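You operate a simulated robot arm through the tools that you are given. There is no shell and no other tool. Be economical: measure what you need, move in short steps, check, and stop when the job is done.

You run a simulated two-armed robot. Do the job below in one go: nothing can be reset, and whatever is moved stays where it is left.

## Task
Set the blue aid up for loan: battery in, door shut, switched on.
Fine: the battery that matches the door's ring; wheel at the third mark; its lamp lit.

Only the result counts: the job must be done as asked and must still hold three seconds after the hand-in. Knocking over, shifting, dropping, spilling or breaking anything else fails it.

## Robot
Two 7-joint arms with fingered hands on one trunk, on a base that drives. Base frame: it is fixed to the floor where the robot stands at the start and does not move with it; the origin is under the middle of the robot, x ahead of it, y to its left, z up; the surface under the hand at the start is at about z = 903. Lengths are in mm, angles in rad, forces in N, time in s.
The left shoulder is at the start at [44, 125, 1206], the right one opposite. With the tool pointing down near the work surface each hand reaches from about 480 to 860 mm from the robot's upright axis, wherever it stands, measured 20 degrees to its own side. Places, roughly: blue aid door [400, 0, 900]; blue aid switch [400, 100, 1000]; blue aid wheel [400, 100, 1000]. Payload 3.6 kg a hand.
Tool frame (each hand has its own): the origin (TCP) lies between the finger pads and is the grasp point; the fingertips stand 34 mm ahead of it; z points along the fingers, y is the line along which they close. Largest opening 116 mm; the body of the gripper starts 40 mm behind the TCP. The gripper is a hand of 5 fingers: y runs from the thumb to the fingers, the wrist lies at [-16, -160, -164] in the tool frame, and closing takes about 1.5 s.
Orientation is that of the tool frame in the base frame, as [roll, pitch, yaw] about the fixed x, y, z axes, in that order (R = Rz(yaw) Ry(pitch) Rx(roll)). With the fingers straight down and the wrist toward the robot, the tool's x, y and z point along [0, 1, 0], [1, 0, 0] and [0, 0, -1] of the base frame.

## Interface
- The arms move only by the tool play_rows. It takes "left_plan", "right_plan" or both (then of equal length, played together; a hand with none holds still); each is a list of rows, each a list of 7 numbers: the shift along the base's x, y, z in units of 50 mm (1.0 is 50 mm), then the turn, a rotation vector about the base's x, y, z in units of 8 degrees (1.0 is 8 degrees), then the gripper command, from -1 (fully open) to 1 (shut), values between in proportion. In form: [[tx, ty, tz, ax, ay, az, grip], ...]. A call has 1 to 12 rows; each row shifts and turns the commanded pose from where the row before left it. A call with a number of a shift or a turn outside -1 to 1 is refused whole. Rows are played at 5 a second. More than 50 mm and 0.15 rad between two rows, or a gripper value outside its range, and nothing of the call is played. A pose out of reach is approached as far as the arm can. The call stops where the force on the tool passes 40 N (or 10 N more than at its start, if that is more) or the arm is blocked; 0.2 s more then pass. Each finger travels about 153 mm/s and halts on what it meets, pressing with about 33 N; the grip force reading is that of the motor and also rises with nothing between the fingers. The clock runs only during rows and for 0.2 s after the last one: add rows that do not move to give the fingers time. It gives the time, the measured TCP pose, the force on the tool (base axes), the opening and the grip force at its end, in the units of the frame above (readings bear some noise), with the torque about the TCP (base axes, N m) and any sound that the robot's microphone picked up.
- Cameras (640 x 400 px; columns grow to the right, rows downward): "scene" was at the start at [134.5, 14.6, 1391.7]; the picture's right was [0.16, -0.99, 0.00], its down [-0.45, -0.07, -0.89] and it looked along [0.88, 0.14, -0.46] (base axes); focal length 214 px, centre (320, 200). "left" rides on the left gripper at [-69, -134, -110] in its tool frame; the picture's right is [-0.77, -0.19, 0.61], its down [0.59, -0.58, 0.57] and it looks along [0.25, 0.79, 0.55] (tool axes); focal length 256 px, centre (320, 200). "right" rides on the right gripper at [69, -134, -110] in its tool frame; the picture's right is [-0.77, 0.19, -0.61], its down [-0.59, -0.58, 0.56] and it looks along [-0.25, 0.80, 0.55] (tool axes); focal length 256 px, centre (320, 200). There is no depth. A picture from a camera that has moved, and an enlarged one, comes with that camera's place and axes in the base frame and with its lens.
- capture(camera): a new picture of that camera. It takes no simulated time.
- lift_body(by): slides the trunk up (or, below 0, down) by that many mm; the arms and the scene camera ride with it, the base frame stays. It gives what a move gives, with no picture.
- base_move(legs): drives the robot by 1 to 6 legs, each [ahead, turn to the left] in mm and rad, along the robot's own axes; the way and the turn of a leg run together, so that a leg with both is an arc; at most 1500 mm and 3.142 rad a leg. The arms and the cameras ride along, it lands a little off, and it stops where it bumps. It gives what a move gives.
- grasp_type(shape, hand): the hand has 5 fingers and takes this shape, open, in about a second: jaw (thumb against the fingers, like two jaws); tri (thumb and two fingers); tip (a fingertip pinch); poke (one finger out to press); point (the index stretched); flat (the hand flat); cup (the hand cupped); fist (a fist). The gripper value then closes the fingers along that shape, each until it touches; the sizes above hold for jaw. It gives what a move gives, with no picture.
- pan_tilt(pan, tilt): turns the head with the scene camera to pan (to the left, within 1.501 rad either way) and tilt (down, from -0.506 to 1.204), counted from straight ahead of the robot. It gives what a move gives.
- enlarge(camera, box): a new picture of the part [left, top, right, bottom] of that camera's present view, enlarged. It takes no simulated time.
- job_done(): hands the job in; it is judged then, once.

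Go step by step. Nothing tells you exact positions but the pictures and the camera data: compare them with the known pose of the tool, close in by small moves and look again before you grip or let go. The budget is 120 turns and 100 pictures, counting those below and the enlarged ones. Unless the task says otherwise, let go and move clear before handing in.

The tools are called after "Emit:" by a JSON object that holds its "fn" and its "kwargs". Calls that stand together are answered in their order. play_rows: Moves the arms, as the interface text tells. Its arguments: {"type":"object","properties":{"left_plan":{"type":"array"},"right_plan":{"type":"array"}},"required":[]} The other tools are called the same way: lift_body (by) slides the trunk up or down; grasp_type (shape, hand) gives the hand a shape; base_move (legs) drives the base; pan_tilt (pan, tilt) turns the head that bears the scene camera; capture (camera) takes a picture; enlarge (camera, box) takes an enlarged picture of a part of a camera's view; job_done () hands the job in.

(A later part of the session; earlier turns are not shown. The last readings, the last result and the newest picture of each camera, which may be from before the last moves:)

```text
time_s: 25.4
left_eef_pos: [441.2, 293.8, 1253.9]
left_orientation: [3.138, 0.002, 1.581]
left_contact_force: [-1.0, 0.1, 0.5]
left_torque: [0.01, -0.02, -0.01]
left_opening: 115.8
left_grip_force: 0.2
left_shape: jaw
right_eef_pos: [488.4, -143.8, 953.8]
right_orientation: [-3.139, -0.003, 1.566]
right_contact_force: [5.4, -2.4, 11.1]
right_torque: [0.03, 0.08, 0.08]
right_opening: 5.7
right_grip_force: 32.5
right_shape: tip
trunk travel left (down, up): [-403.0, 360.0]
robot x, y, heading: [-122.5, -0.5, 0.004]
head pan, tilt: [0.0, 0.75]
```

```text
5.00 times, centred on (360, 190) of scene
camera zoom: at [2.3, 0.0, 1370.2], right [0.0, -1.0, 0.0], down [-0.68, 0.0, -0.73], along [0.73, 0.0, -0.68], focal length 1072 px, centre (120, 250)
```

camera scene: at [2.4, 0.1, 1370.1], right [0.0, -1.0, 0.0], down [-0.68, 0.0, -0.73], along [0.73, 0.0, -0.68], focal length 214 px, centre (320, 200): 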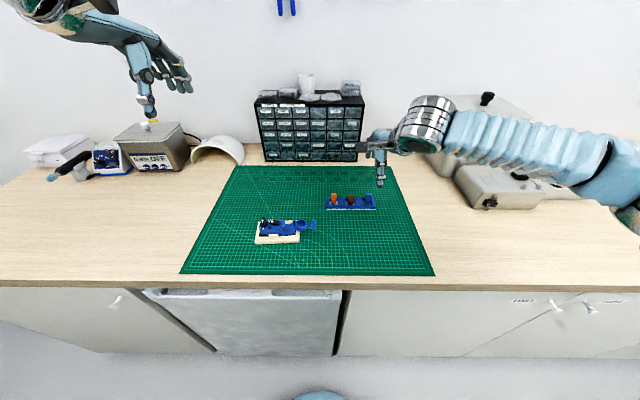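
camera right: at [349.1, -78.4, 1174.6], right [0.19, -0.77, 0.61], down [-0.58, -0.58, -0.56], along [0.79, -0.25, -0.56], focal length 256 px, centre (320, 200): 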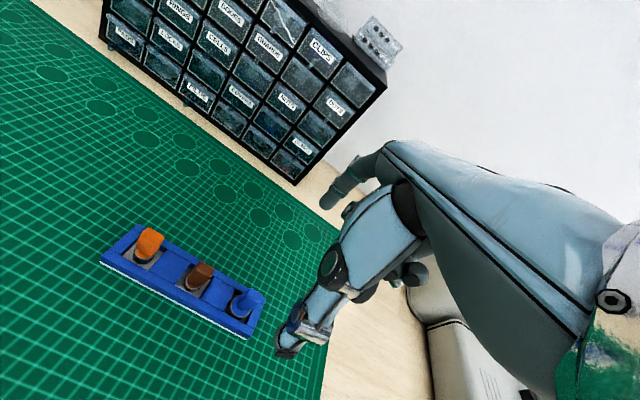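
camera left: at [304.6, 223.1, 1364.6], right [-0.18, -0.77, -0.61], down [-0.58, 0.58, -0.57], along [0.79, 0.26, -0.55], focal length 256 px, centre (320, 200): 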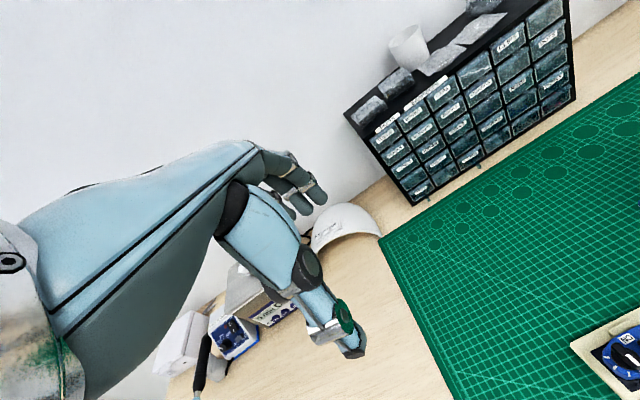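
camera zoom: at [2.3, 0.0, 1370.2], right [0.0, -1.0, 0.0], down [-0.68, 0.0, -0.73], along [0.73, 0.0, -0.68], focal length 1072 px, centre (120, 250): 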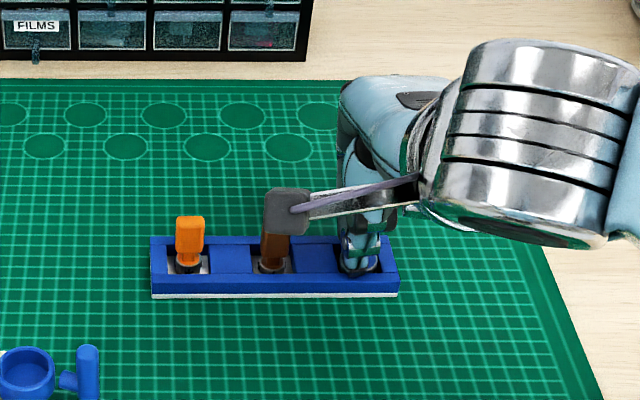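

The tray is back to within about 1 mm. Now I'll ease off slightly and lift straight up.

Emit:
{"fn": "play_rows", "kwargs": {"right_plan": [[0.03, 0, 0.02, 0, 0, 0, 1], [0, 0, 0.1, 0, 0, 0, 1], [0, 0, 0.1, 0, 0, 0, 1], [0, 0, 0.2, 0, 0, 0, 1], [0, 0, 0.3, 0, 0, 0, 1], [0, 0, 0.4, 0, 0, 0, 1]]}}

Emit:
{"fn": "enlarge", "kwargs": {"camera": "scene", "box": [300, 150, 420, 230]}}

Emit:
{"fn": "capture", "kwargs": {"camera": "right"}}

```text
time_s: 26.8
left_eef_pos: [440.2, 294.7, 1254.5]
left_orientation: [3.138, 0.001, 1.582]
left_contact_force: [0.3, 0.3, -1.3]
left_torque: [0.02, 0.01, -0.02]
left_opening: 115.8
left_grip_force: 0.0
left_shape: jaw
right_eef_pos: [489.8, -143.3, 1009.2]
right_orientation: [-3.136, -0.004, 1.566]
right_contact_force: [-0.1, -0.5, 0.5]
right_torque: [0.0, -0.01, 0.03]
right_opening: 5.4
right_grip_force: 33.2
right_shape: tip
trunk travel left (down, up): [-403.0, 360.0]
robot x, y, heading: [-128.5, 0.6, 0.008]
head pan, tilt: [0.0, 0.75]
```

```text
5.00 times, centred on (360, 190) of scene
camera zoom: at [2.3, 0.1, 1370.1], right [0.0, -1.0, 0.0], down [-0.68, 0.0, -0.73], along [0.73, 0.0, -0.68], focal length 1072 px, centre (120, 250)
```

zoom: 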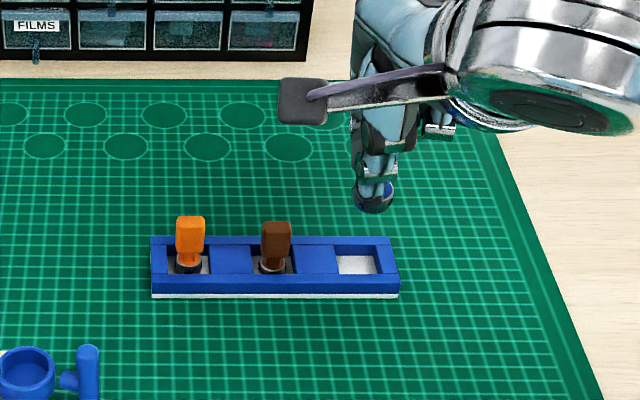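

```text
62 pictures are left
camera right: at [355.9, -74.5, 1121.0], right [0.19, -0.77, 0.61], down [-0.58, -0.58, -0.56], along [0.79, -0.25, -0.56], focal length 256 px, centre (320, 200)
```

right: 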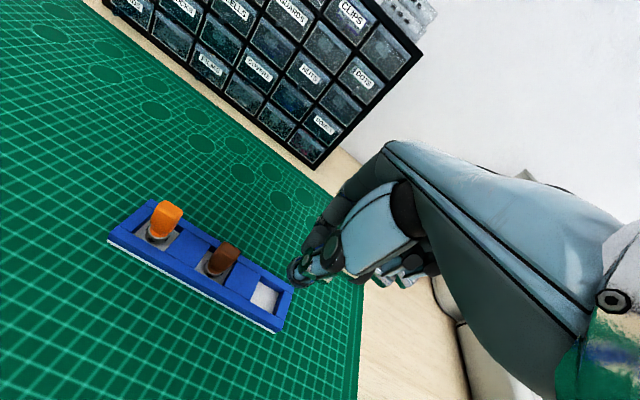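

The battery is out and the tray is in place. I'll look at how the battery hangs in the fingers.

Emit:
{"fn": "enlarge", "kwargs": {"camera": "scene", "box": [355, 165, 391, 195]}}

Emit:
{"fn": "enlarge", "kwargs": {"camera": "right", "box": [270, 210, 370, 300]}}

```text
13.33 times, centred on (373, 180) of scene
camera zoom: at [2.3, 0.1, 1370.1], right [0.0, -1.0, 0.0], down [-0.68, 0.0, -0.73], along [0.73, 0.0, -0.68], focal length 2860 px, centre (-387, 467)
```

zoom: 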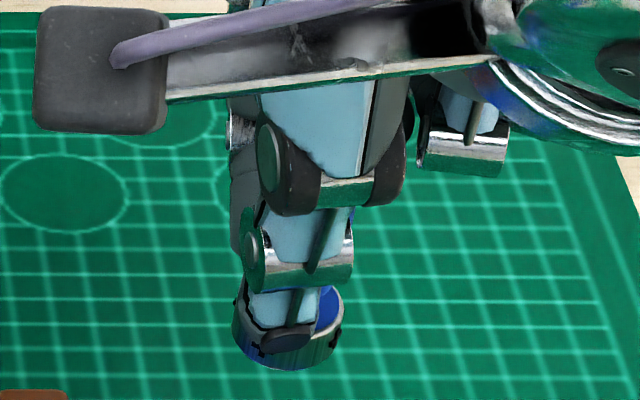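

```text
4.44 times, centred on (320, 255) of right
camera zoom: at [355.9, -74.5, 1121.0], right [0.19, -0.77, 0.61], down [-0.58, -0.58, -0.56], along [0.79, -0.25, -0.56], focal length 1138 px, centre (320, -44)
```

zoom: 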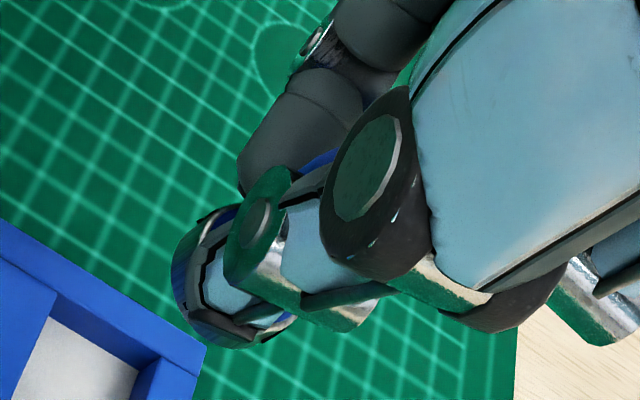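

The battery hangs upright, its centre about (-7, -5) from the TCP and its bottom about 47 mm below. I'll carry it above the cup and look.

Emit:
{"fn": "play_rows", "kwargs": {"right_plan": [[0, 0, 0.5, 0, 0, 0, 1], [-0.25, 0.5, 0, 0, 0, 0, 1], [-0.25, 0.5, 0, 0, 0, 0, 1], [-0.25, 0.5, 0, 0, 0, 0, 1], [-0.25, 0.5, 0, 0, 0, 0, 1], [-0.25, 0.5, 0, 0, 0, 0, 1], [-0.25, 0.5, 0, 0, 0, 0, 1], [-0.25, 0.5, 0, 0, 0, 0, 1], [-0.25, 0.5, 0, 0, 0, 0, 1], [0, 0, -0.5, 0, 0, 0, 1], [0, 0, -0.3, 0, 0, 0, 1], [0, 0, 0, 0, 0, 0, 1]]}}

Emit:
{"fn": "enlarge", "kwargs": {"camera": "scene", "box": [250, 200, 330, 250]}}

Emit:
{"fn": "enlarge", "kwargs": {"camera": "right", "box": [220, 180, 400, 320]}}

```text
time_s: 29.4
left_eef_pos: [440.4, 294.6, 1254.4]
left_orientation: [3.138, 0.002, 1.581]
left_contact_force: [0.5, -0.3, 0.4]
left_torque: [-0.01, -0.01, 0.0]
left_opening: 116.0
left_grip_force: 0.0
left_shape: jaw
right_eef_pos: [390.0, 57.8, 993.7]
right_orientation: [-3.137, -0.004, 1.565]
right_contact_force: [0.3, 0.6, -0.1]
right_torque: [-0.01, -0.01, -0.02]
right_opening: 5.4
right_grip_force: 33.2
right_shape: tip
trunk travel left (down, up): [-403.0, 360.0]
robot x, y, heading: [-118.7, 2.9, 0.004]
head pan, tilt: [0.0, 0.75]
```

```text
8.00 times, centred on (290, 225) of scene
camera zoom: at [2.6, 0.1, 1370.1], right [0.0, -1.0, 0.0], down [-0.68, 0.0, -0.73], along [0.73, 0.0, -0.68], focal length 1716 px, centre (560, 0)
```

zoom: 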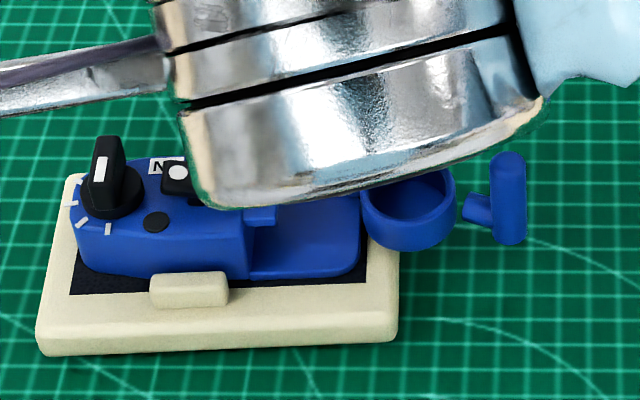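

```text
2.86 times, centred on (310, 250) of right
camera zoom: at [256.2, 126.5, 1106.2], right [0.19, -0.77, 0.61], down [-0.58, -0.58, -0.56], along [0.79, -0.25, -0.56], focal length 731 px, centre (349, 57)
```

zoom: 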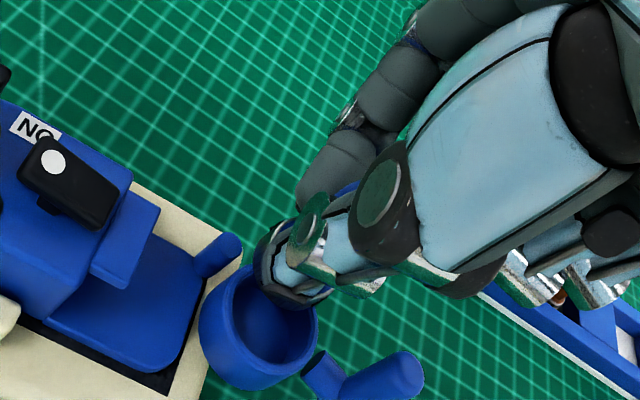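

Emit:
{"fn": "enlarge", "kwargs": {"camera": "right", "box": [252, 228, 316, 300]}}

```text
5.56 times, centred on (284, 264) of right
camera zoom: at [256.2, 126.5, 1106.2], right [0.19, -0.77, 0.61], down [-0.58, -0.58, -0.56], along [0.79, -0.25, -0.56], focal length 1422 px, centre (520, -156)
```

zoom: 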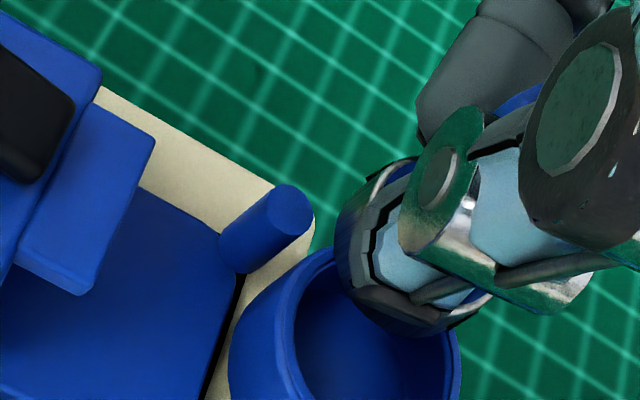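

Combining both cameras, the cup rim is at about (375, 49, 935) and the battery bottom at about (378, 53, 950). I'll shift (-2, -5), lower a little, and compare again.

Emit:
{"fn": "play_rows", "kwargs": {"right_plan": [[-0.04, -0.1, 0, 0, 0, 0, 1], [0, 0, -0.14, 0, 0, 0, 1], [0, 0, 0, 0, 0, 0, 1]]}}

Emit:
{"fn": "enlarge", "kwargs": {"camera": "right", "box": [240, 218, 340, 308]}}

Emit:
{"fn": "enlarge", "kwargs": {"camera": "scene", "box": [280, 205, 330, 240]}}

```text
time_s: 30.2
left_eef_pos: [440.0, 293.6, 1253.6]
left_orientation: [3.138, 0.002, 1.585]
left_contact_force: [-0.5, 0.7, -0.4]
left_torque: [0.0, 0.05, 0.01]
left_opening: 115.9
left_grip_force: 0.0
left_shape: jaw
right_eef_pos: [388.8, 52.1, 987.7]
right_orientation: [-3.138, -0.003, 1.565]
right_contact_force: [0.9, -0.6, 0.0]
right_torque: [0.0, 0.03, 0.0]
right_opening: 5.2
right_grip_force: 33.2
right_shape: tip
trunk travel left (down, up): [-403.0, 360.0]
robot x, y, heading: [-120.1, -1.8, 0.003]
head pan, tilt: [0.0, 0.75]
```

```text
4.44 times, centred on (290, 263) of right
camera zoom: at [253.9, 121.5, 1099.0], right [0.19, -0.77, 0.61], down [-0.58, -0.58, -0.56], along [0.79, -0.25, -0.56], focal length 1138 px, centre (453, -80)
```

zoom: 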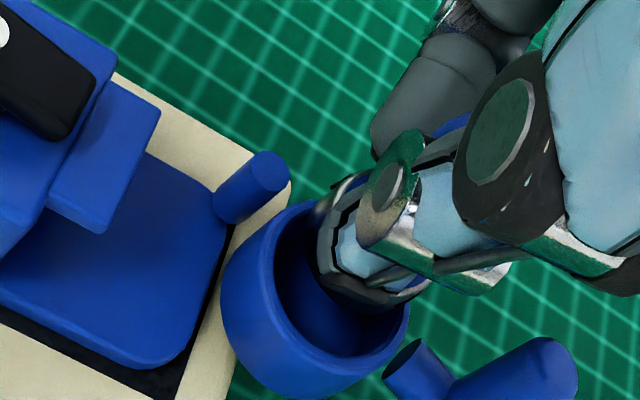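

```text
11.43 times, centred on (305, 222) of scene
camera zoom: at [2.5, 0.1, 1370.1], right [0.0, -1.0, 0.0], down [-0.68, 0.0, -0.73], along [0.73, 0.0, -0.68], focal length 2451 px, centre (491, -57)
```

zoom: 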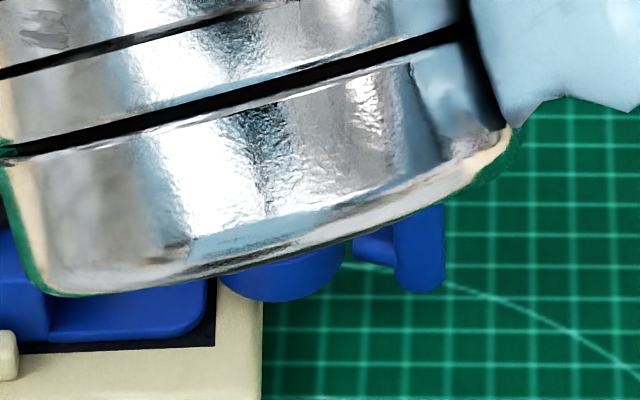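

The battery now projects straight down onto the rim centre, about 10 mm above it. I'll lower it to the rim and look again.

Emit:
{"fn": "play_rows", "kwargs": {"right_plan": [[0, 0, -0.1, 0, 0, 0, 1], [0, 0, -0.1, 0, 0, 0, 1], [0, 0, 0, 0, 0, 0, 1]]}}

Emit:
{"fn": "enlarge", "kwargs": {"camera": "right", "box": [240, 218, 340, 308]}}

```text
time_s: 31.1
left_eef_pos: [439.4, 292.8, 1254.1]
left_orientation: [3.136, -0.001, 1.58]
left_contact_force: [-0.3, -0.1, 0.4]
left_torque: [0.0, -0.02, -0.01]
left_opening: 116.0
left_grip_force: 0.0
left_shape: jaw
right_eef_pos: [389.8, 53.1, 984.5]
right_orientation: [3.13, -0.013, 1.566]
right_contact_force: [-5.8, -2.9, 21.5]
right_torque: [0.04, 0.39, 0.04]
right_opening: 4.8
right_grip_force: 33.1
right_shape: tip
trunk travel left (down, up): [-403.0, 360.0]
robot x, y, heading: [-124.8, -0.1, 0.002]
head pan, tilt: [0.0, 0.75]
stopped in row 3 (right hand): the force on the tool passed its limit at 42 N (the readings are from after the stop); the commanded pose is now the measured one
```

```text
4.44 times, centred on (290, 263) of right
camera zoom: at [253.7, 122.1, 1094.9], right [0.18, -0.78, 0.6], down [-0.57, -0.58, -0.58], along [0.8, -0.25, -0.55], focal length 1138 px, centre (453, -80)
```

zoom: 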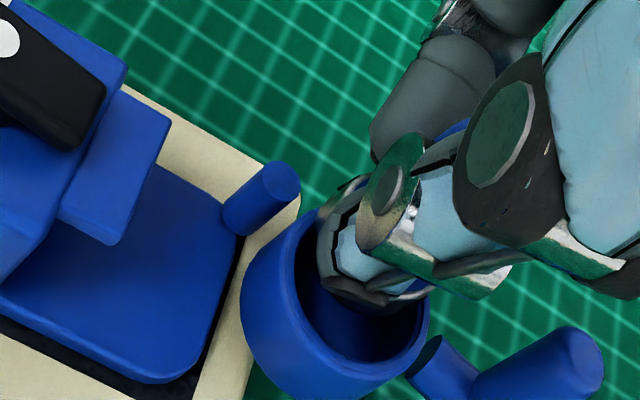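

The battery caught the far side of the rim, so it needs to come toward the robot. I'll lift 4 mm, shift -9 mm in x, and recheck.

Emit:
{"fn": "play_rows", "kwargs": {"right_plan": [[0, 0, 0.1, 0, 0, 0, 1], [-0.18, 0, 0, 0, 0, 0, 1], [0, 0, 0, 0, 0, 0, 1]]}}

Emit:
{"fn": "enlarge", "kwargs": {"camera": "right", "box": [240, 218, 340, 308]}}

```text
time_s: 31.9
left_eef_pos: [439.6, 295.5, 1253.1]
left_orientation: [3.139, 0.002, 1.583]
left_contact_force: [0.3, 0.4, -0.2]
left_torque: [0.02, 0.01, 0.02]
left_opening: 116.1
left_grip_force: 0.0
left_shape: jaw
right_eef_pos: [381.7, 52.8, 985.2]
right_orientation: [3.136, -0.005, 1.565]
right_contact_force: [1.1, 0.0, -0.5]
right_torque: [-0.02, -0.01, -0.01]
right_opening: 4.7
right_grip_force: 33.1
right_shape: tip
trunk travel left (down, up): [-403.0, 360.0]
robot x, y, heading: [-124.0, 0.7, 0.004]
head pan, tilt: [0.0, 0.75]
```

```text
4.44 times, centred on (290, 263) of right
camera zoom: at [245.8, 122.1, 1096.8], right [0.18, -0.77, 0.61], down [-0.58, -0.58, -0.57], along [0.8, -0.25, -0.55], focal length 1138 px, centre (453, -80)
```

zoom: 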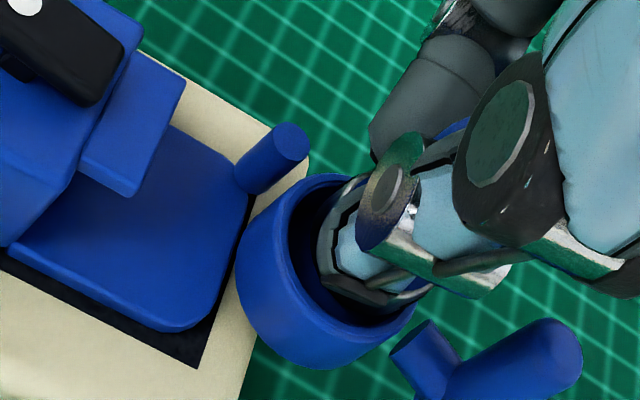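

Emit:
{"fn": "enlarge", "kwargs": {"camera": "right", "box": [270, 248, 320, 288]}}

```text
10.00 times, centred on (295, 268) of right
camera zoom: at [245.8, 122.1, 1096.8], right [0.18, -0.77, 0.61], down [-0.58, -0.58, -0.57], along [0.8, -0.25, -0.55], focal length 2560 px, centre (570, -480)
```

zoom: 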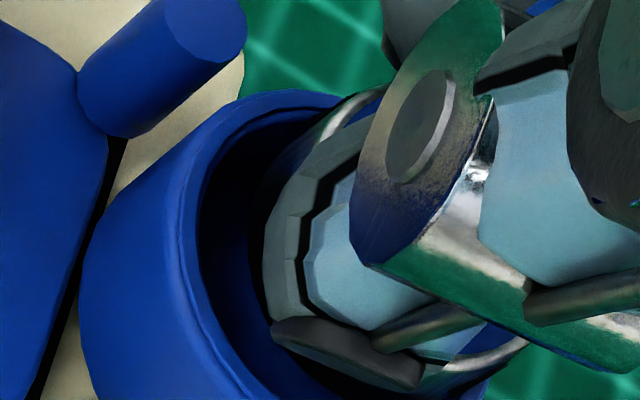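

The estimates suggest a small correction of about (+1.5, +2). I'll apply it, lower gently, and see whether the battery enters.

Emit:
{"fn": "play_rows", "kwargs": {"right_plan": [[0.03, 0.04, 0, 0, 0, 0, 1], [0, 0, -0.06, 0, 0, 0, 1], [0, 0, -0.05, 0, 0, 0, 1], [0, 0, 0, 0, 0, 0, 1]]}}

Emit:
{"fn": "enlarge", "kwargs": {"camera": "right", "box": [240, 228, 340, 308]}}

```text
time_s: 32.9
left_eef_pos: [439.8, 293.2, 1254.9]
left_orientation: [3.137, 0.0, 1.582]
left_contact_force: [0.4, -0.6, -0.4]
left_torque: [-0.01, 0.05, 0.0]
left_opening: 115.8
left_grip_force: 0.0
left_shape: jaw
right_eef_pos: [382.0, 55.2, 983.8]
right_orientation: [3.129, -0.01, 1.563]
right_contact_force: [-0.4, -1.9, 22.8]
right_torque: [0.0, 0.05, 0.02]
right_opening: 5.1
right_grip_force: 33.2
right_shape: tip
trunk travel left (down, up): [-403.0, 360.0]
robot x, y, heading: [-125.5, 0.5, -0.001]
head pan, tilt: [0.0, 0.75]
```

```text
5.00 times, centred on (290, 268) of right
camera zoom: at [246.4, 123.5, 1094.1], right [0.17, -0.78, 0.61], down [-0.57, -0.58, -0.58], along [0.8, -0.25, -0.55], focal length 1280 px, centre (470, -140)
```

zoom: 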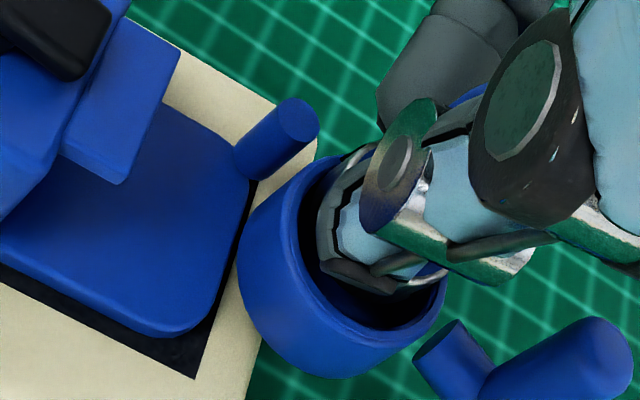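

The contact torque places the touch on the +y side of the rim. I'll lift, shift about (+2, -5.5), and try again gently.

Emit:
{"fn": "play_rows", "kwargs": {"right_plan": [[0, 0, 0.12, 0, 0, 0, 1], [0.04, -0.11, 0, 0, 0, 0, 1], [0, 0, -0.06, 0, 0, 0, 1], [0, 0, -0.06, 0, 0, 0, 1], [0, 0, -0.05, 0, 0, 0, 1], [0, 0, 0, 0, 0, 0, 1]]}}

Emit:
{"fn": "enlarge", "kwargs": {"camera": "right", "box": [240, 228, 340, 308]}}

```text
time_s: 34.3
left_eef_pos: [439.3, 295.6, 1253.6]
left_orientation: [3.14, 0.002, 1.581]
left_contact_force: [0.3, 0.6, 0.9]
left_torque: [-0.03, 0.02, 0.0]
left_opening: 115.9
left_grip_force: 0.1
left_shape: jaw
right_eef_pos: [383.4, 52.2, 978.7]
right_orientation: [3.135, -0.007, 1.565]
right_contact_force: [-1.8, 5.3, 2.4]
right_torque: [0.26, 0.06, -0.08]
right_opening: 4.4
right_grip_force: 32.7
right_shape: tip
trunk travel left (down, up): [-403.0, 360.0]
robot x, y, heading: [-124.2, 0.7, 0.001]
head pan, tilt: [0.0, 0.75]
```

```text
5.00 times, centred on (290, 268) of right
camera zoom: at [248.8, 119.8, 1089.8], right [0.18, -0.77, 0.61], down [-0.58, -0.58, -0.57], along [0.8, -0.25, -0.55], focal length 1280 px, centre (470, -140)
```

zoom: 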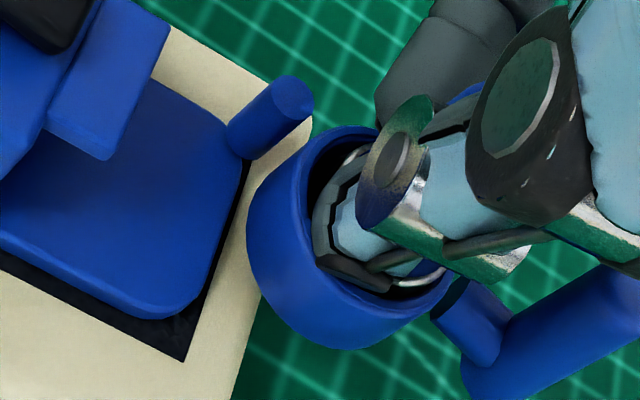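

It's going in at z = 979 with little vertical force. I'll ease +1 mm in y and keep lowering.

Emit:
{"fn": "play_rows", "kwargs": {"right_plan": [[0, 0.02, -0.05, 0, 0, 0, 1], [0, 0, -0.06, 0, 0, 0, 1], [0, 0, -0.06, 0, 0, 0, 1], [0, 0, 0, 0, 0, 0, 1]]}}

Emit:
{"fn": "enlarge", "kwargs": {"camera": "right", "box": [240, 228, 340, 308]}}

```text
time_s: 35.1
left_eef_pos: [438.1, 293.2, 1255.2]
left_orientation: [3.138, 0.0, 1.582]
left_contact_force: [0.2, 0.0, 0.3]
left_torque: [0.01, 0.03, 0.0]
left_opening: 115.8
left_grip_force: 0.1
left_shape: jaw
right_eef_pos: [386.5, 52.0, 977.5]
right_orientation: [3.12, -0.016, 1.566]
right_contact_force: [-7.4, -1.3, 19.0]
right_torque: [0.11, 0.81, 0.08]
right_opening: 3.9
right_grip_force: 32.8
right_shape: tip
trunk travel left (down, up): [-403.0, 360.0]
robot x, y, heading: [-126.2, 1.8, -0.002]
head pan, tilt: [0.0, 0.75]
stopped in row 4 (right hand): the force on the tool passed its limit at 42 N (the readings are from after the stop); the commanded pose is now the measured one
```

```text
5.00 times, centred on (290, 268) of right
camera zoom: at [249.0, 120.3, 1087.0], right [0.17, -0.78, 0.6], down [-0.57, -0.58, -0.59], along [0.81, -0.24, -0.54], focal length 1280 px, centre (470, -140)
```

zoom: 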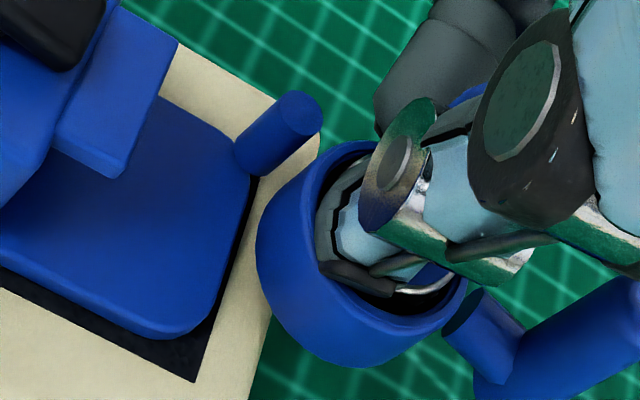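

The battery is inside the cup mouth, and the force now looks like the thumb bearing on something. I'll relieve it slightly and open the fingers to let the battery settle.

Emit:
{"fn": "play_rows", "kwargs": {"right_plan": [[-0.02, 0, 0.03, 0, 0, 0, 1], [0, 0, 0, 0, 0, 0, 0.7], [0, 0, 0, 0, 0, 0, 0.6], [0, 0, 0, 0, 0, 0, 0.6], [0, 0, 0, 0, 0, 0, 0.6]]}}

Emit:
{"fn": "enlarge", "kwargs": {"camera": "right", "box": [240, 228, 340, 308]}}

```text
time_s: 36.3
left_eef_pos: [437.8, 293.1, 1254.3]
left_orientation: [3.139, 0.0, 1.581]
left_contact_force: [0.5, -0.4, -0.1]
left_torque: [-0.05, 0.03, 0.01]
left_opening: 116.1
left_grip_force: 0.1
left_shape: jaw
right_eef_pos: [384.7, 51.9, 976.7]
right_orientation: [3.124, -0.011, 1.564]
right_contact_force: [-3.5, 0.8, 12.9]
right_torque: [0.06, 0.18, -0.01]
right_opening: 23.1
right_grip_force: 0.1
right_shape: tip
trunk travel left (down, up): [-403.0, 360.0]
robot x, y, heading: [-123.8, -1.7, -0.002]
head pan, tilt: [0.0, 0.75]
```

```text
5.00 times, centred on (290, 268) of right
camera zoom: at [248.3, 120.1, 1086.2], right [0.17, -0.78, 0.6], down [-0.57, -0.58, -0.58], along [0.8, -0.25, -0.54], focal length 1280 px, centre (470, -140)
```

zoom: 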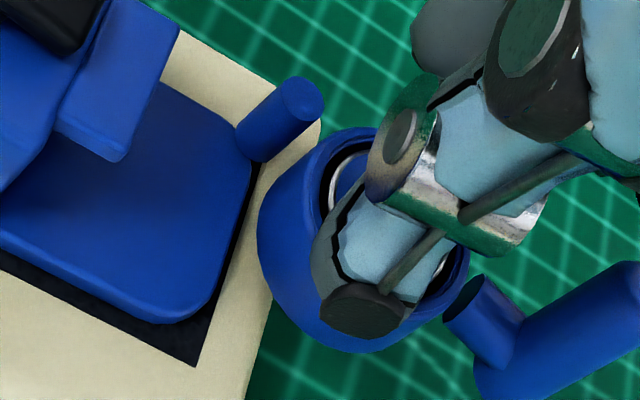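

The fingers have let go and the thumb is on the rim. I'll raise straight up and look.

Emit:
{"fn": "play_rows", "kwargs": {"right_plan": [[0, 0, 0.1, 0, 0, 0, 0.6], [0, 0, 0.3, 0, 0, 0, 0.4], [0, 0, 0.6, 0, 0, 0, 0.2], [0, 0, 0.8, 0, 0, 0, 0], [0, -0.5, 0.4, 0, 0, 0, 0], [0.5, -0.8, 0.2, 0, 0, 0, 0], [0.5, -0.8, 0, 0, 0, 0, 0], [0, -0.8, 0, 0, 0, 0, 0]]}}

Emit:
{"fn": "enlarge", "kwargs": {"camera": "scene", "box": [250, 205, 330, 250]}}

Emit:
{"fn": "capture", "kwargs": {"camera": "right"}}

```text
time_s: 38.1
left_eef_pos: [439.2, 292.3, 1255.1]
left_orientation: [3.139, 0.0, 1.581]
left_contact_force: [-0.6, -0.4, 0.5]
left_torque: [0.03, 0.0, 0.02]
left_opening: 115.9
left_grip_force: 0.1
left_shape: jaw
right_eef_pos: [435.6, -96.0, 1095.7]
right_orientation: [3.124, -0.014, 1.565]
right_contact_force: [-0.7, -0.3, -0.6]
right_torque: [0.02, 0.01, 0.04]
right_opening: 57.1
right_grip_force: 0.1
right_shape: tip
trunk travel left (down, up): [-403.0, 360.0]
robot x, y, heading: [-124.9, 4.2, -0.008]
head pan, tilt: [0.0, 0.75]
```

```text
8.00 times, centred on (290, 228) of scene
camera zoom: at [1.5, -2.0, 1370.2], right [0.0, -1.0, 0.0], down [-0.68, 0.0, -0.73], along [0.73, 0.0, -0.68], focal length 1716 px, centre (560, -20)
```

zoom: 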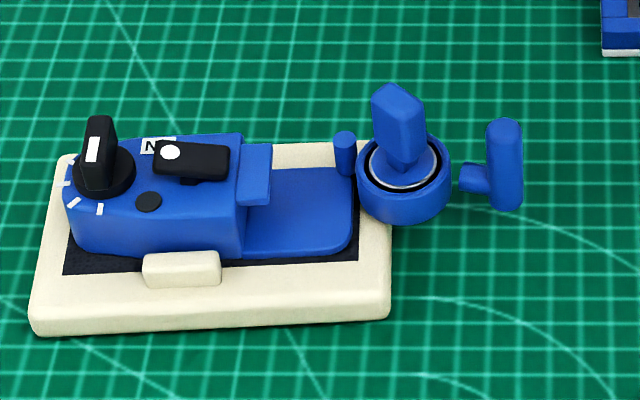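

```text
46 pictures are left
camera right: at [298.5, -27.5, 1206.4], right [0.17, -0.78, 0.6], down [-0.57, -0.58, -0.58], along [0.8, -0.25, -0.54], focal length 256 px, centre (320, 200)
```

right: 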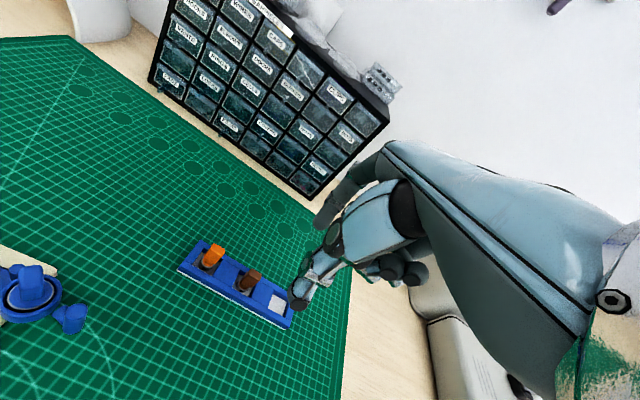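

The battery sits flush in the cup with the tab up, and nothing else has moved. The door handle looks like a vertical post at about (385, 16), hinged on the pin at (393, 72). I'll try the poke shape for pushing it around.

Emit:
{"fn": "grasp_type", "kwargs": {"hand": "right", "shape": "poke"}}

Emit:
{"fn": "play_rows", "kwargs": {"right_plan": [[0, 0, -0.5, 0, 0, 0, 1], [0, 0, 0, 0, 0, 0, 1], [0, 0, 0, 0, 0, 0, 1], [0, 0, 0, 0, 0, 0, 1], [0, 0, 0, 0, 0, 0, 1], [0, 0, 0, 0, 0, 0, 1]]}}

Emit:
{"fn": "capture", "kwargs": {"camera": "right"}}

Emit:
{"fn": "enlarge", "kwargs": {"camera": "scene", "box": [270, 140, 430, 240]}}

```text
time_s: 39.0
left_eef_pos: [440.1, 293.6, 1253.2]
left_orientation: [3.14, 0.001, 1.58]
left_contact_force: [-0.7, 0.0, -0.9]
left_torque: [0.03, 0.01, 0.01]
left_opening: 116.2
left_grip_force: 0.0
left_shape: jaw
right_eef_pos: [435.4, -94.3, 1097.1]
right_orientation: [3.126, -0.011, 1.565]
right_contact_force: [0.0, -0.2, -0.4]
right_torque: [0.03, 0.0, 0.0]
right_opening: 0.1
right_grip_force: 0.1
right_shape: poke
trunk travel left (down, up): [-403.0, 360.0]
robot x, y, heading: [-121.6, 1.7, 0.003]
head pan, tilt: [0.0, 0.75]
```

```text
time_s: 40.4
left_eef_pos: [440.1, 292.8, 1253.7]
left_orientation: [3.139, 0.002, 1.58]
left_contact_force: [-0.5, -0.4, -1.0]
left_torque: [0.03, -0.04, -0.02]
left_opening: 115.9
left_grip_force: 0.1
left_shape: jaw
right_eef_pos: [435.5, -93.6, 1070.9]
right_orientation: [3.128, -0.013, 1.564]
right_contact_force: [0.8, -0.6, -0.3]
right_torque: [0.01, -0.04, 0.0]
right_opening: 0.0
right_grip_force: 0.1
right_shape: poke
trunk travel left (down, up): [-403.0, 360.0]
robot x, y, heading: [-122.7, 2.6, -0.002]
head pan, tilt: [0.0, 0.75]
```

```text
45 pictures are left
camera right: at [299.3, -25.1, 1180.7], right [0.17, -0.78, 0.6], down [-0.57, -0.58, -0.58], along [0.8, -0.25, -0.54], focal length 256 px, centre (320, 200)
```

right: 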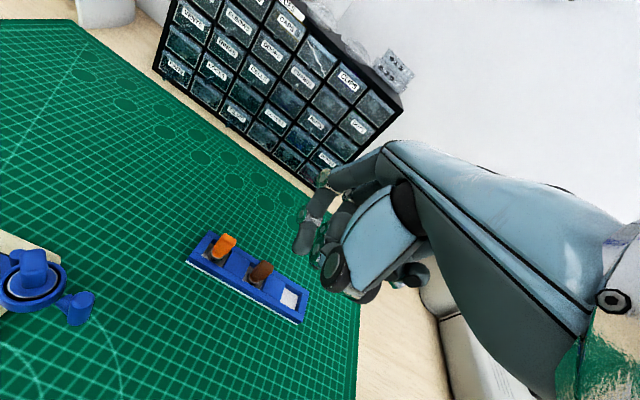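

```text
4.00 times, centred on (350, 190) of scene
camera zoom: at [2.2, -0.3, 1370.1], right [0.0, -1.0, 0.0], down [-0.68, 0.0, -0.73], along [0.73, 0.0, -0.68], focal length 858 px, centre (200, 240)
```

zoom: 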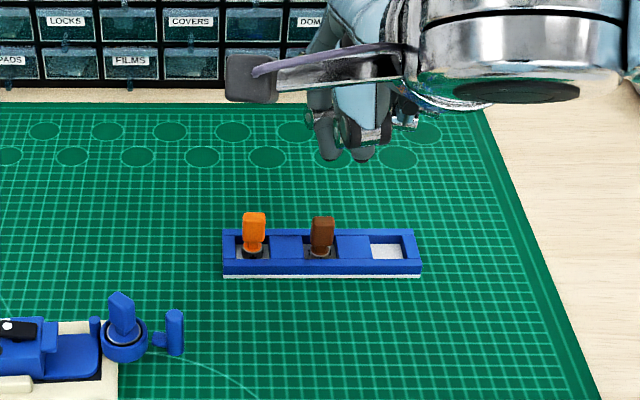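

The poke finger hardly protrudes, so I'll try the point shape.

Emit:
{"fn": "grasp_type", "kwargs": {"hand": "right", "shape": "point"}}

Emit:
{"fn": "capture", "kwargs": {"camera": "right"}}

Emit:
{"fn": "enlarge", "kwargs": {"camera": "scene", "box": [270, 140, 430, 240]}}

```text
time_s: 41.3
left_eef_pos: [439.1, 293.7, 1254.3]
left_orientation: [3.14, 0.002, 1.583]
left_contact_force: [0.4, 0.1, -1.1]
left_torque: [-0.01, 0.02, -0.04]
left_opening: 115.8
left_grip_force: 0.1
left_shape: jaw
right_eef_pos: [436.5, -92.9, 1070.6]
right_orientation: [3.126, -0.013, 1.562]
right_contact_force: [-0.9, -0.2, 0.3]
right_torque: [-0.02, -0.01, 0.01]
right_opening: 107.9
right_grip_force: 0.1
right_shape: point
trunk travel left (down, up): [-403.0, 360.0]
robot x, y, heading: [-122.7, 0.9, -0.002]
head pan, tilt: [0.0, 0.75]
```

```text
43 pictures are left
camera right: at [299.3, -25.2, 1180.6], right [0.17, -0.78, 0.6], down [-0.57, -0.58, -0.58], along [0.8, -0.25, -0.54], focal length 256 px, centre (320, 200)
```

right: 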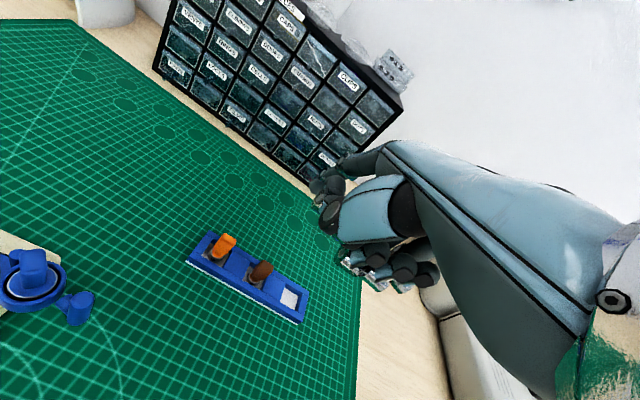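

```text
4.00 times, centred on (350, 190) of scene
camera zoom: at [2.3, -0.3, 1370.1], right [0.0, -1.0, 0.0], down [-0.68, 0.0, -0.73], along [0.73, 0.0, -0.68], focal length 858 px, centre (200, 240)
```

zoom: 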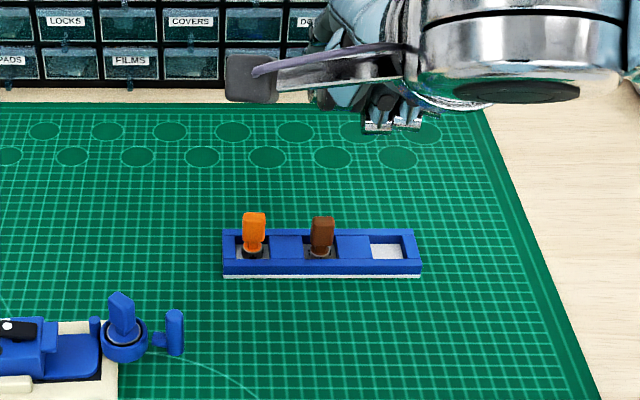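

Neither shape is good as a pusher. The open thumb in tip shape is a clean vertical finger at TCP (-62, -3), so I'll use it to push the post from its far side. Moving there now.

Emit:
{"fn": "grasp_type", "kwargs": {"hand": "right", "shape": "tip"}}

Emit:
{"fn": "play_rows", "kwargs": {"right_plan": [[0.4, 0.5, 0, 0, 0, 0, -1], [0.4, 0.6, 0, 0, 0, 0, -1], [0, 0.6, 0, 0, 0, 0, -1], [0, 0.6, 0, 0, 0, 0, -1], [0, 0, -0.6, 0, 0, 0, -1], [0, 0, -0.6, 0, 0, 0, -1], [0, 0, -0.4, 0, 0, 0, -1], [0, 0, 0, 0, 0, 0, -1]]}}

Emit:
{"fn": "enlarge", "kwargs": {"camera": "scene", "box": [250, 160, 370, 250]}}

Emit:
{"fn": "capture", "kwargs": {"camera": "right"}}

```text
time_s: 42.2
left_eef_pos: [439.9, 295.5, 1252.7]
left_orientation: [3.141, 0.002, 1.583]
left_contact_force: [-0.1, -0.6, -0.6]
left_torque: [0.02, 0.0, 0.02]
left_opening: 116.0
left_grip_force: 0.0
left_shape: jaw
right_eef_pos: [435.7, -94.4, 1071.4]
right_orientation: [3.125, -0.013, 1.564]
right_contact_force: [-0.4, -0.3, 0.5]
right_torque: [0.03, 0.02, 0.01]
right_opening: 115.6
right_grip_force: 0.1
right_shape: tip
trunk travel left (down, up): [-403.0, 360.0]
robot x, y, heading: [-122.7, -0.4, 0.002]
head pan, tilt: [0.0, 0.75]
```

```text
time_s: 44.0
left_eef_pos: [440.7, 294.3, 1253.9]
left_orientation: [-3.141, 0.001, 1.581]
left_contact_force: [0.1, 0.0, -0.6]
left_torque: [-0.01, 0.0, -0.02]
left_opening: 115.9
left_grip_force: 0.0
left_shape: jaw
right_eef_pos: [475.1, 21.2, 989.8]
right_orientation: [3.125, -0.012, 1.564]
right_contact_force: [-0.6, -0.9, -0.4]
right_torque: [0.02, 0.01, -0.04]
right_opening: 116.0
right_grip_force: 0.0
right_shape: tip
trunk travel left (down, up): [-403.0, 360.0]
robot x, y, heading: [-121.6, 1.4, -0.007]
head pan, tilt: [0.0, 0.75]
```

```text
4.44 times, centred on (310, 205) of scene
camera zoom: at [2.1, -0.1, 1370.1], right [0.0, -1.0, 0.0], down [-0.68, 0.0, -0.73], along [0.73, 0.0, -0.68], focal length 953 px, centre (364, 178)
```

zoom: 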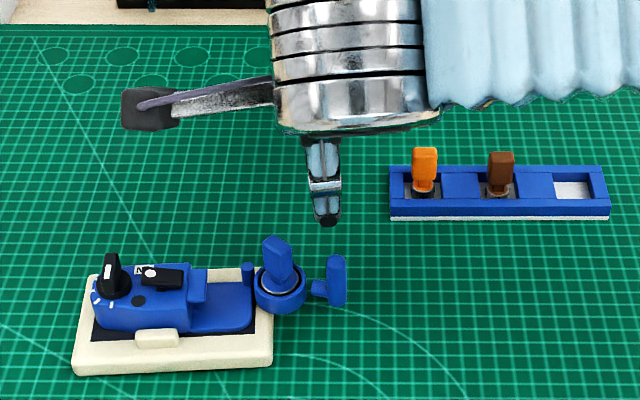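

```text
40 pictures are left
camera right: at [339.1, 89.6, 1099.5], right [0.17, -0.78, 0.6], down [-0.57, -0.58, -0.58], along [0.8, -0.25, -0.54], focal length 256 px, centre (320, 200)
```

right: 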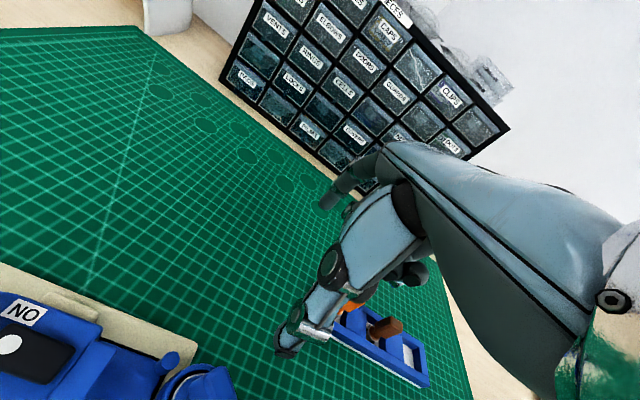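

Emit:
{"fn": "play_rows", "kwargs": {"right_plan": [[0, -0.06, -0.3, 0, 0, 0, -1], [0, 0, -0.36, 0, 0, 0, -1], [-0.15, 0, 0, 0, 0, 0, -1], [0, 0, 0, 0, 0, 0, -1]]}}

Emit:
{"fn": "enlarge", "kwargs": {"camera": "scene", "box": [250, 180, 370, 250]}}

```text
time_s: 45.0
left_eef_pos: [440.5, 293.5, 1254.3]
left_orientation: [3.139, 0.001, 1.58]
left_contact_force: [0.4, -0.2, 0.3]
left_torque: [-0.02, -0.01, -0.01]
left_opening: 116.1
left_grip_force: 0.1
left_shape: jaw
right_eef_pos: [467.7, 18.3, 957.3]
right_orientation: [3.127, -0.012, 1.564]
right_contact_force: [-0.3, -0.3, -0.1]
right_torque: [-0.02, 0.0, 0.0]
right_opening: 115.8
right_grip_force: 0.0
right_shape: tip
trunk travel left (down, up): [-403.0, 360.0]
robot x, y, heading: [-123.5, -5.5, -0.002]
head pan, tilt: [0.0, 0.75]
```

```text
5.33 times, centred on (310, 215) of scene
camera zoom: at [2.5, -0.1, 1370.1], right [0.0, -1.0, 0.0], down [-0.68, 0.0, -0.73], along [0.73, 0.0, -0.68], focal length 1144 px, centre (373, 120)
```

zoom: 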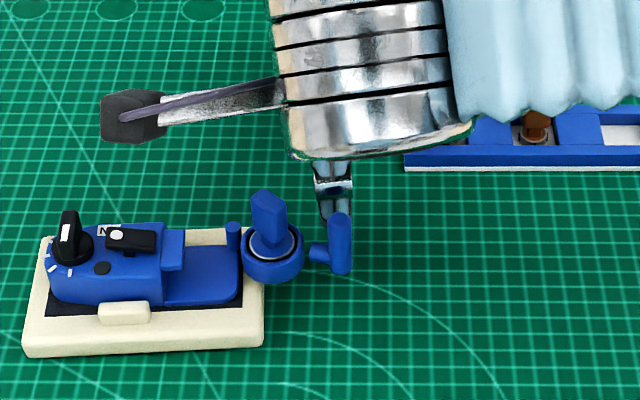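

The thumb is directly behind the post. I'll start pushing toward the robot and check that the door swings without the aid moving.

Emit:
{"fn": "play_rows", "kwargs": {"right_plan": [[-0.18, 0, 0, 0, 0, 0, -1], [-0.18, 0, 0, 0, 0, 0, -1], [-0.18, 0.02, 0, 0, 0, 0, -1], [0, 0, 0, 0, 0, 0, -1]]}}

Emit:
{"fn": "enlarge", "kwargs": {"camera": "scene", "box": [250, 180, 370, 250]}}

```text
time_s: 46.0
left_eef_pos: [438.8, 294.3, 1254.1]
left_orientation: [3.139, 0.002, 1.58]
left_contact_force: [0.6, 1.1, 0.7]
left_torque: [0.03, 0.03, 0.0]
left_opening: 116.0
left_grip_force: 0.1
left_shape: jaw
right_eef_pos: [442.4, 19.6, 956.5]
right_orientation: [3.126, -0.012, 1.564]
right_contact_force: [-0.2, -0.5, 0.2]
right_torque: [-0.03, 0.0, 0.0]
right_opening: 116.0
right_grip_force: 0.0
right_shape: tip
trunk travel left (down, up): [-403.0, 360.0]
robot x, y, heading: [-124.1, -1.9, 0.001]
head pan, tilt: [0.0, 0.75]
```

```text
5.33 times, centred on (310, 215) of scene
camera zoom: at [2.4, -0.2, 1370.1], right [0.0, -1.0, 0.0], down [-0.68, 0.0, -0.73], along [0.73, 0.0, -0.68], focal length 1144 px, centre (373, 120)
```

zoom: 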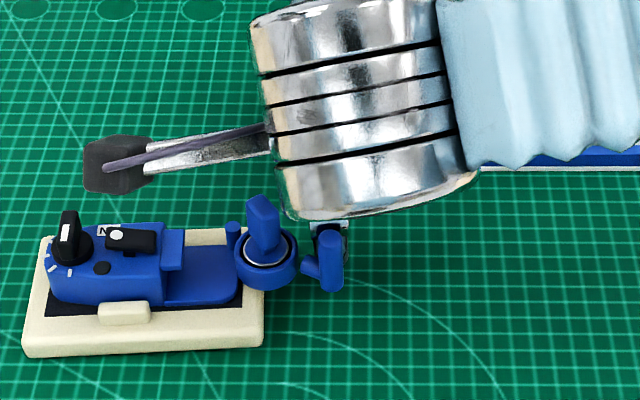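

The door swings as predicted and the base is steady. Continuing along the arc.

Emit:
{"fn": "play_rows", "kwargs": {"right_plan": [[-0.2, 0.08, 0, 0, 0, 0, -1], [-0.2, 0.08, 0, 0, 0, 0, -1], [-0.14, 0.14, 0, 0, 0, 0, -1], [-0.14, 0.14, 0, 0, 0, 0, -1], [0, 0, 0, 0, 0, 0, -1]]}}

Emit:
{"fn": "enlarge", "kwargs": {"camera": "scene", "box": [250, 180, 370, 250]}}

Emit:
{"fn": "capture", "kwargs": {"camera": "right"}}

```text
time_s: 47.2
left_eef_pos: [439.8, 294.4, 1253.8]
left_orientation: [3.14, 0.001, 1.582]
left_contact_force: [0.4, -0.2, -0.6]
left_torque: [-0.01, 0.0, -0.01]
left_opening: 115.9
left_grip_force: 0.1
left_shape: jaw
right_eef_pos: [408.8, 41.0, 958.9]
right_orientation: [3.127, -0.011, 1.566]
right_contact_force: [-0.7, 1.0, -0.9]
right_torque: [-0.01, -0.01, -0.01]
right_opening: 116.1
right_grip_force: 0.1
right_shape: tip
trunk travel left (down, up): [-403.0, 360.0]
robot x, y, heading: [-123.1, 1.6, -0.004]
head pan, tilt: [0.0, 0.75]
```

```text
5.33 times, centred on (310, 215) of scene
camera zoom: at [2.3, -0.3, 1370.1], right [0.0, -1.0, 0.0], down [-0.68, 0.0, -0.73], along [0.73, 0.0, -0.68], focal length 1144 px, centre (373, 120)
```

zoom: 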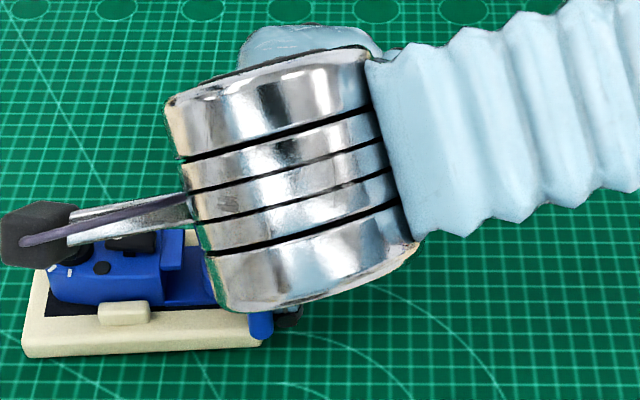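

```text
36 pictures are left
camera right: at [271.5, 109.4, 1067.5], right [0.17, -0.78, 0.6], down [-0.57, -0.58, -0.58], along [0.8, -0.25, -0.54], focal length 256 px, centre (320, 200)
```

right: 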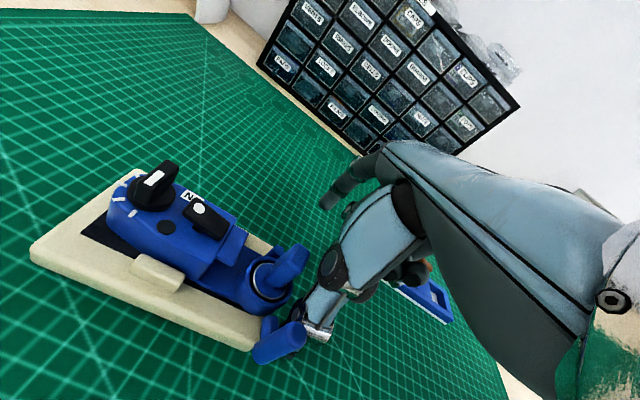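

Emit:
{"fn": "play_rows", "kwargs": {"right_plan": [[-0.09, 0.18, 0, 0, 0, 0, -1], [-0.09, 0.18, 0, 0, 0, 0, -1], [-0.02, 0.15, 0, 0, 0, 0, -1], [-0.02, 0.15, 0, 0, 0, 0, -1], [0, 0, 0, 0, 0, 0, -1]]}}

Emit:
{"fn": "capture", "kwargs": {"camera": "right"}}

```text
time_s: 48.4
left_eef_pos: [438.6, 294.3, 1254.7]
left_orientation: [3.14, 0.003, 1.581]
left_contact_force: [0.6, 0.3, -0.8]
left_torque: [0.0, -0.01, 0.0]
left_opening: 115.9
left_grip_force: 0.1
left_shape: jaw
right_eef_pos: [396.4, 75.0, 956.8]
right_orientation: [3.124, -0.011, 1.563]
right_contact_force: [0.2, -0.8, 0.3]
right_torque: [0.02, 0.03, 0.02]
right_opening: 116.2
right_grip_force: 0.0
right_shape: tip
trunk travel left (down, up): [-403.0, 360.0]
robot x, y, heading: [-127.3, -3.1, -0.0]
head pan, tilt: [0.0, 0.75]
```

```text
35 pictures are left
camera right: at [260.4, 143.0, 1067.0], right [0.17, -0.78, 0.6], down [-0.57, -0.58, -0.58], along [0.8, -0.25, -0.54], focal length 256 px, centre (320, 200)
```

right: 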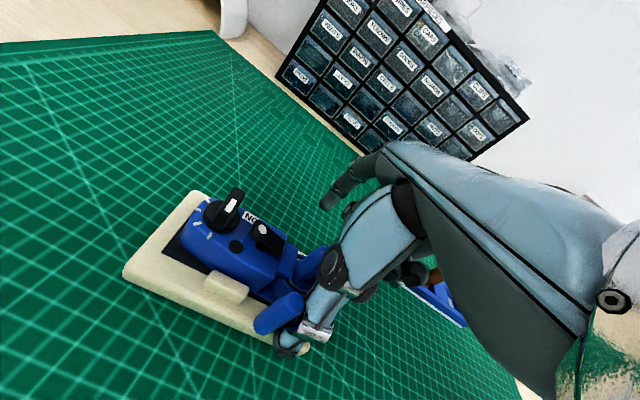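

Nearly shut. I'll push on in small steps, watching force and sound.

Emit:
{"fn": "play_rows", "kwargs": {"right_plan": [[0.02, 0.1, 0, 0, 0, 0, -1], [0.03, 0.08, 0, 0, 0, 0, -1], [0, 0, 0, 0, 0, 0, -1]]}}

Emit:
{"fn": "enlarge", "kwargs": {"camera": "right", "box": [180, 180, 340, 360]}}

```text
time_s: 49.2
left_eef_pos: [439.8, 293.0, 1253.8]
left_orientation: [3.138, -0.001, 1.581]
left_contact_force: [-0.4, -0.2, -0.3]
left_torque: [-0.01, 0.02, 0.0]
left_opening: 115.8
left_grip_force: 0.1
left_shape: jaw
right_eef_pos: [399.6, 84.0, 957.1]
right_orientation: [3.127, -0.011, 1.562]
right_contact_force: [-1.3, -2.4, 0.2]
right_torque: [-0.03, 0.03, 0.2]
right_opening: 116.3
right_grip_force: 0.2
right_shape: tip
trunk travel left (down, up): [-403.0, 360.0]
robot x, y, heading: [-124.3, -2.7, -0.005]
head pan, tilt: [0.0, 0.75]
```

```text
2.22 times, centred on (260, 270) of right
camera zoom: at [263.0, 151.5, 1067.4], right [0.17, -0.78, 0.61], down [-0.57, -0.58, -0.58], along [0.8, -0.25, -0.54], focal length 569 px, centre (453, 44)
```

zoom: 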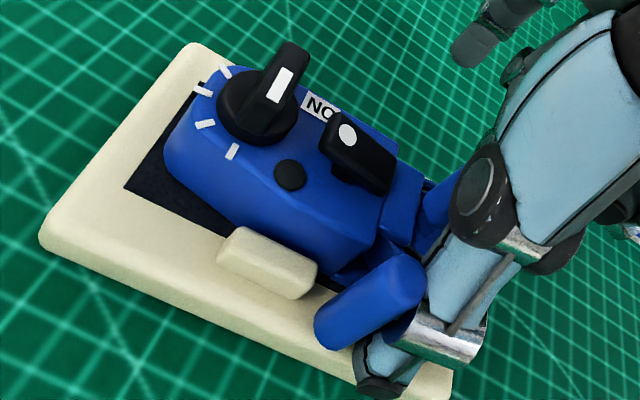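

Emit:
{"fn": "play_rows", "kwargs": {"right_plan": [[0.02, 0.07, 0, 0, 0, 0, -1], [0.02, 0.06, 0, 0, 0, 0, -1], [0, 0, 0, 0, 0, 0, -1]]}}

Emit:
{"fn": "enlarge", "kwargs": {"camera": "right", "box": [180, 180, 340, 360]}}

```text
time_s: 50.0
left_eef_pos: [439.5, 292.5, 1254.8]
left_orientation: [3.141, 0.001, 1.583]
left_contact_force: [-0.4, 0.4, -0.8]
left_torque: [-0.02, 0.04, -0.02]
left_opening: 116.0
left_grip_force: 0.0
left_shape: jaw
right_eef_pos: [401.7, 90.3, 958.9]
right_orientation: [3.127, -0.016, 1.564]
right_contact_force: [-1.0, -5.8, 0.1]
right_torque: [-0.06, 0.0, 0.43]
right_opening: 116.0
right_grip_force: 0.1
right_shape: tip
trunk travel left (down, up): [-403.0, 360.0]
robot x, y, heading: [-124.5, 0.1, -0.008]
head pan, tilt: [0.0, 0.75]
```

```text
2.22 times, centred on (260, 270) of right
camera zoom: at [264.9, 158.1, 1067.9], right [0.17, -0.78, 0.6], down [-0.57, -0.58, -0.58], along [0.8, -0.24, -0.54], focal length 569 px, centre (453, 44)
```

zoom: 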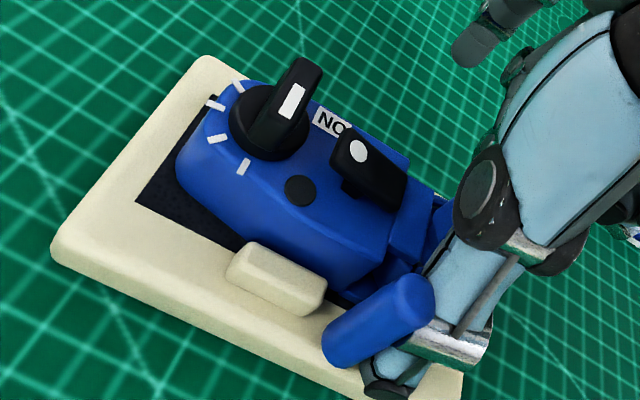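

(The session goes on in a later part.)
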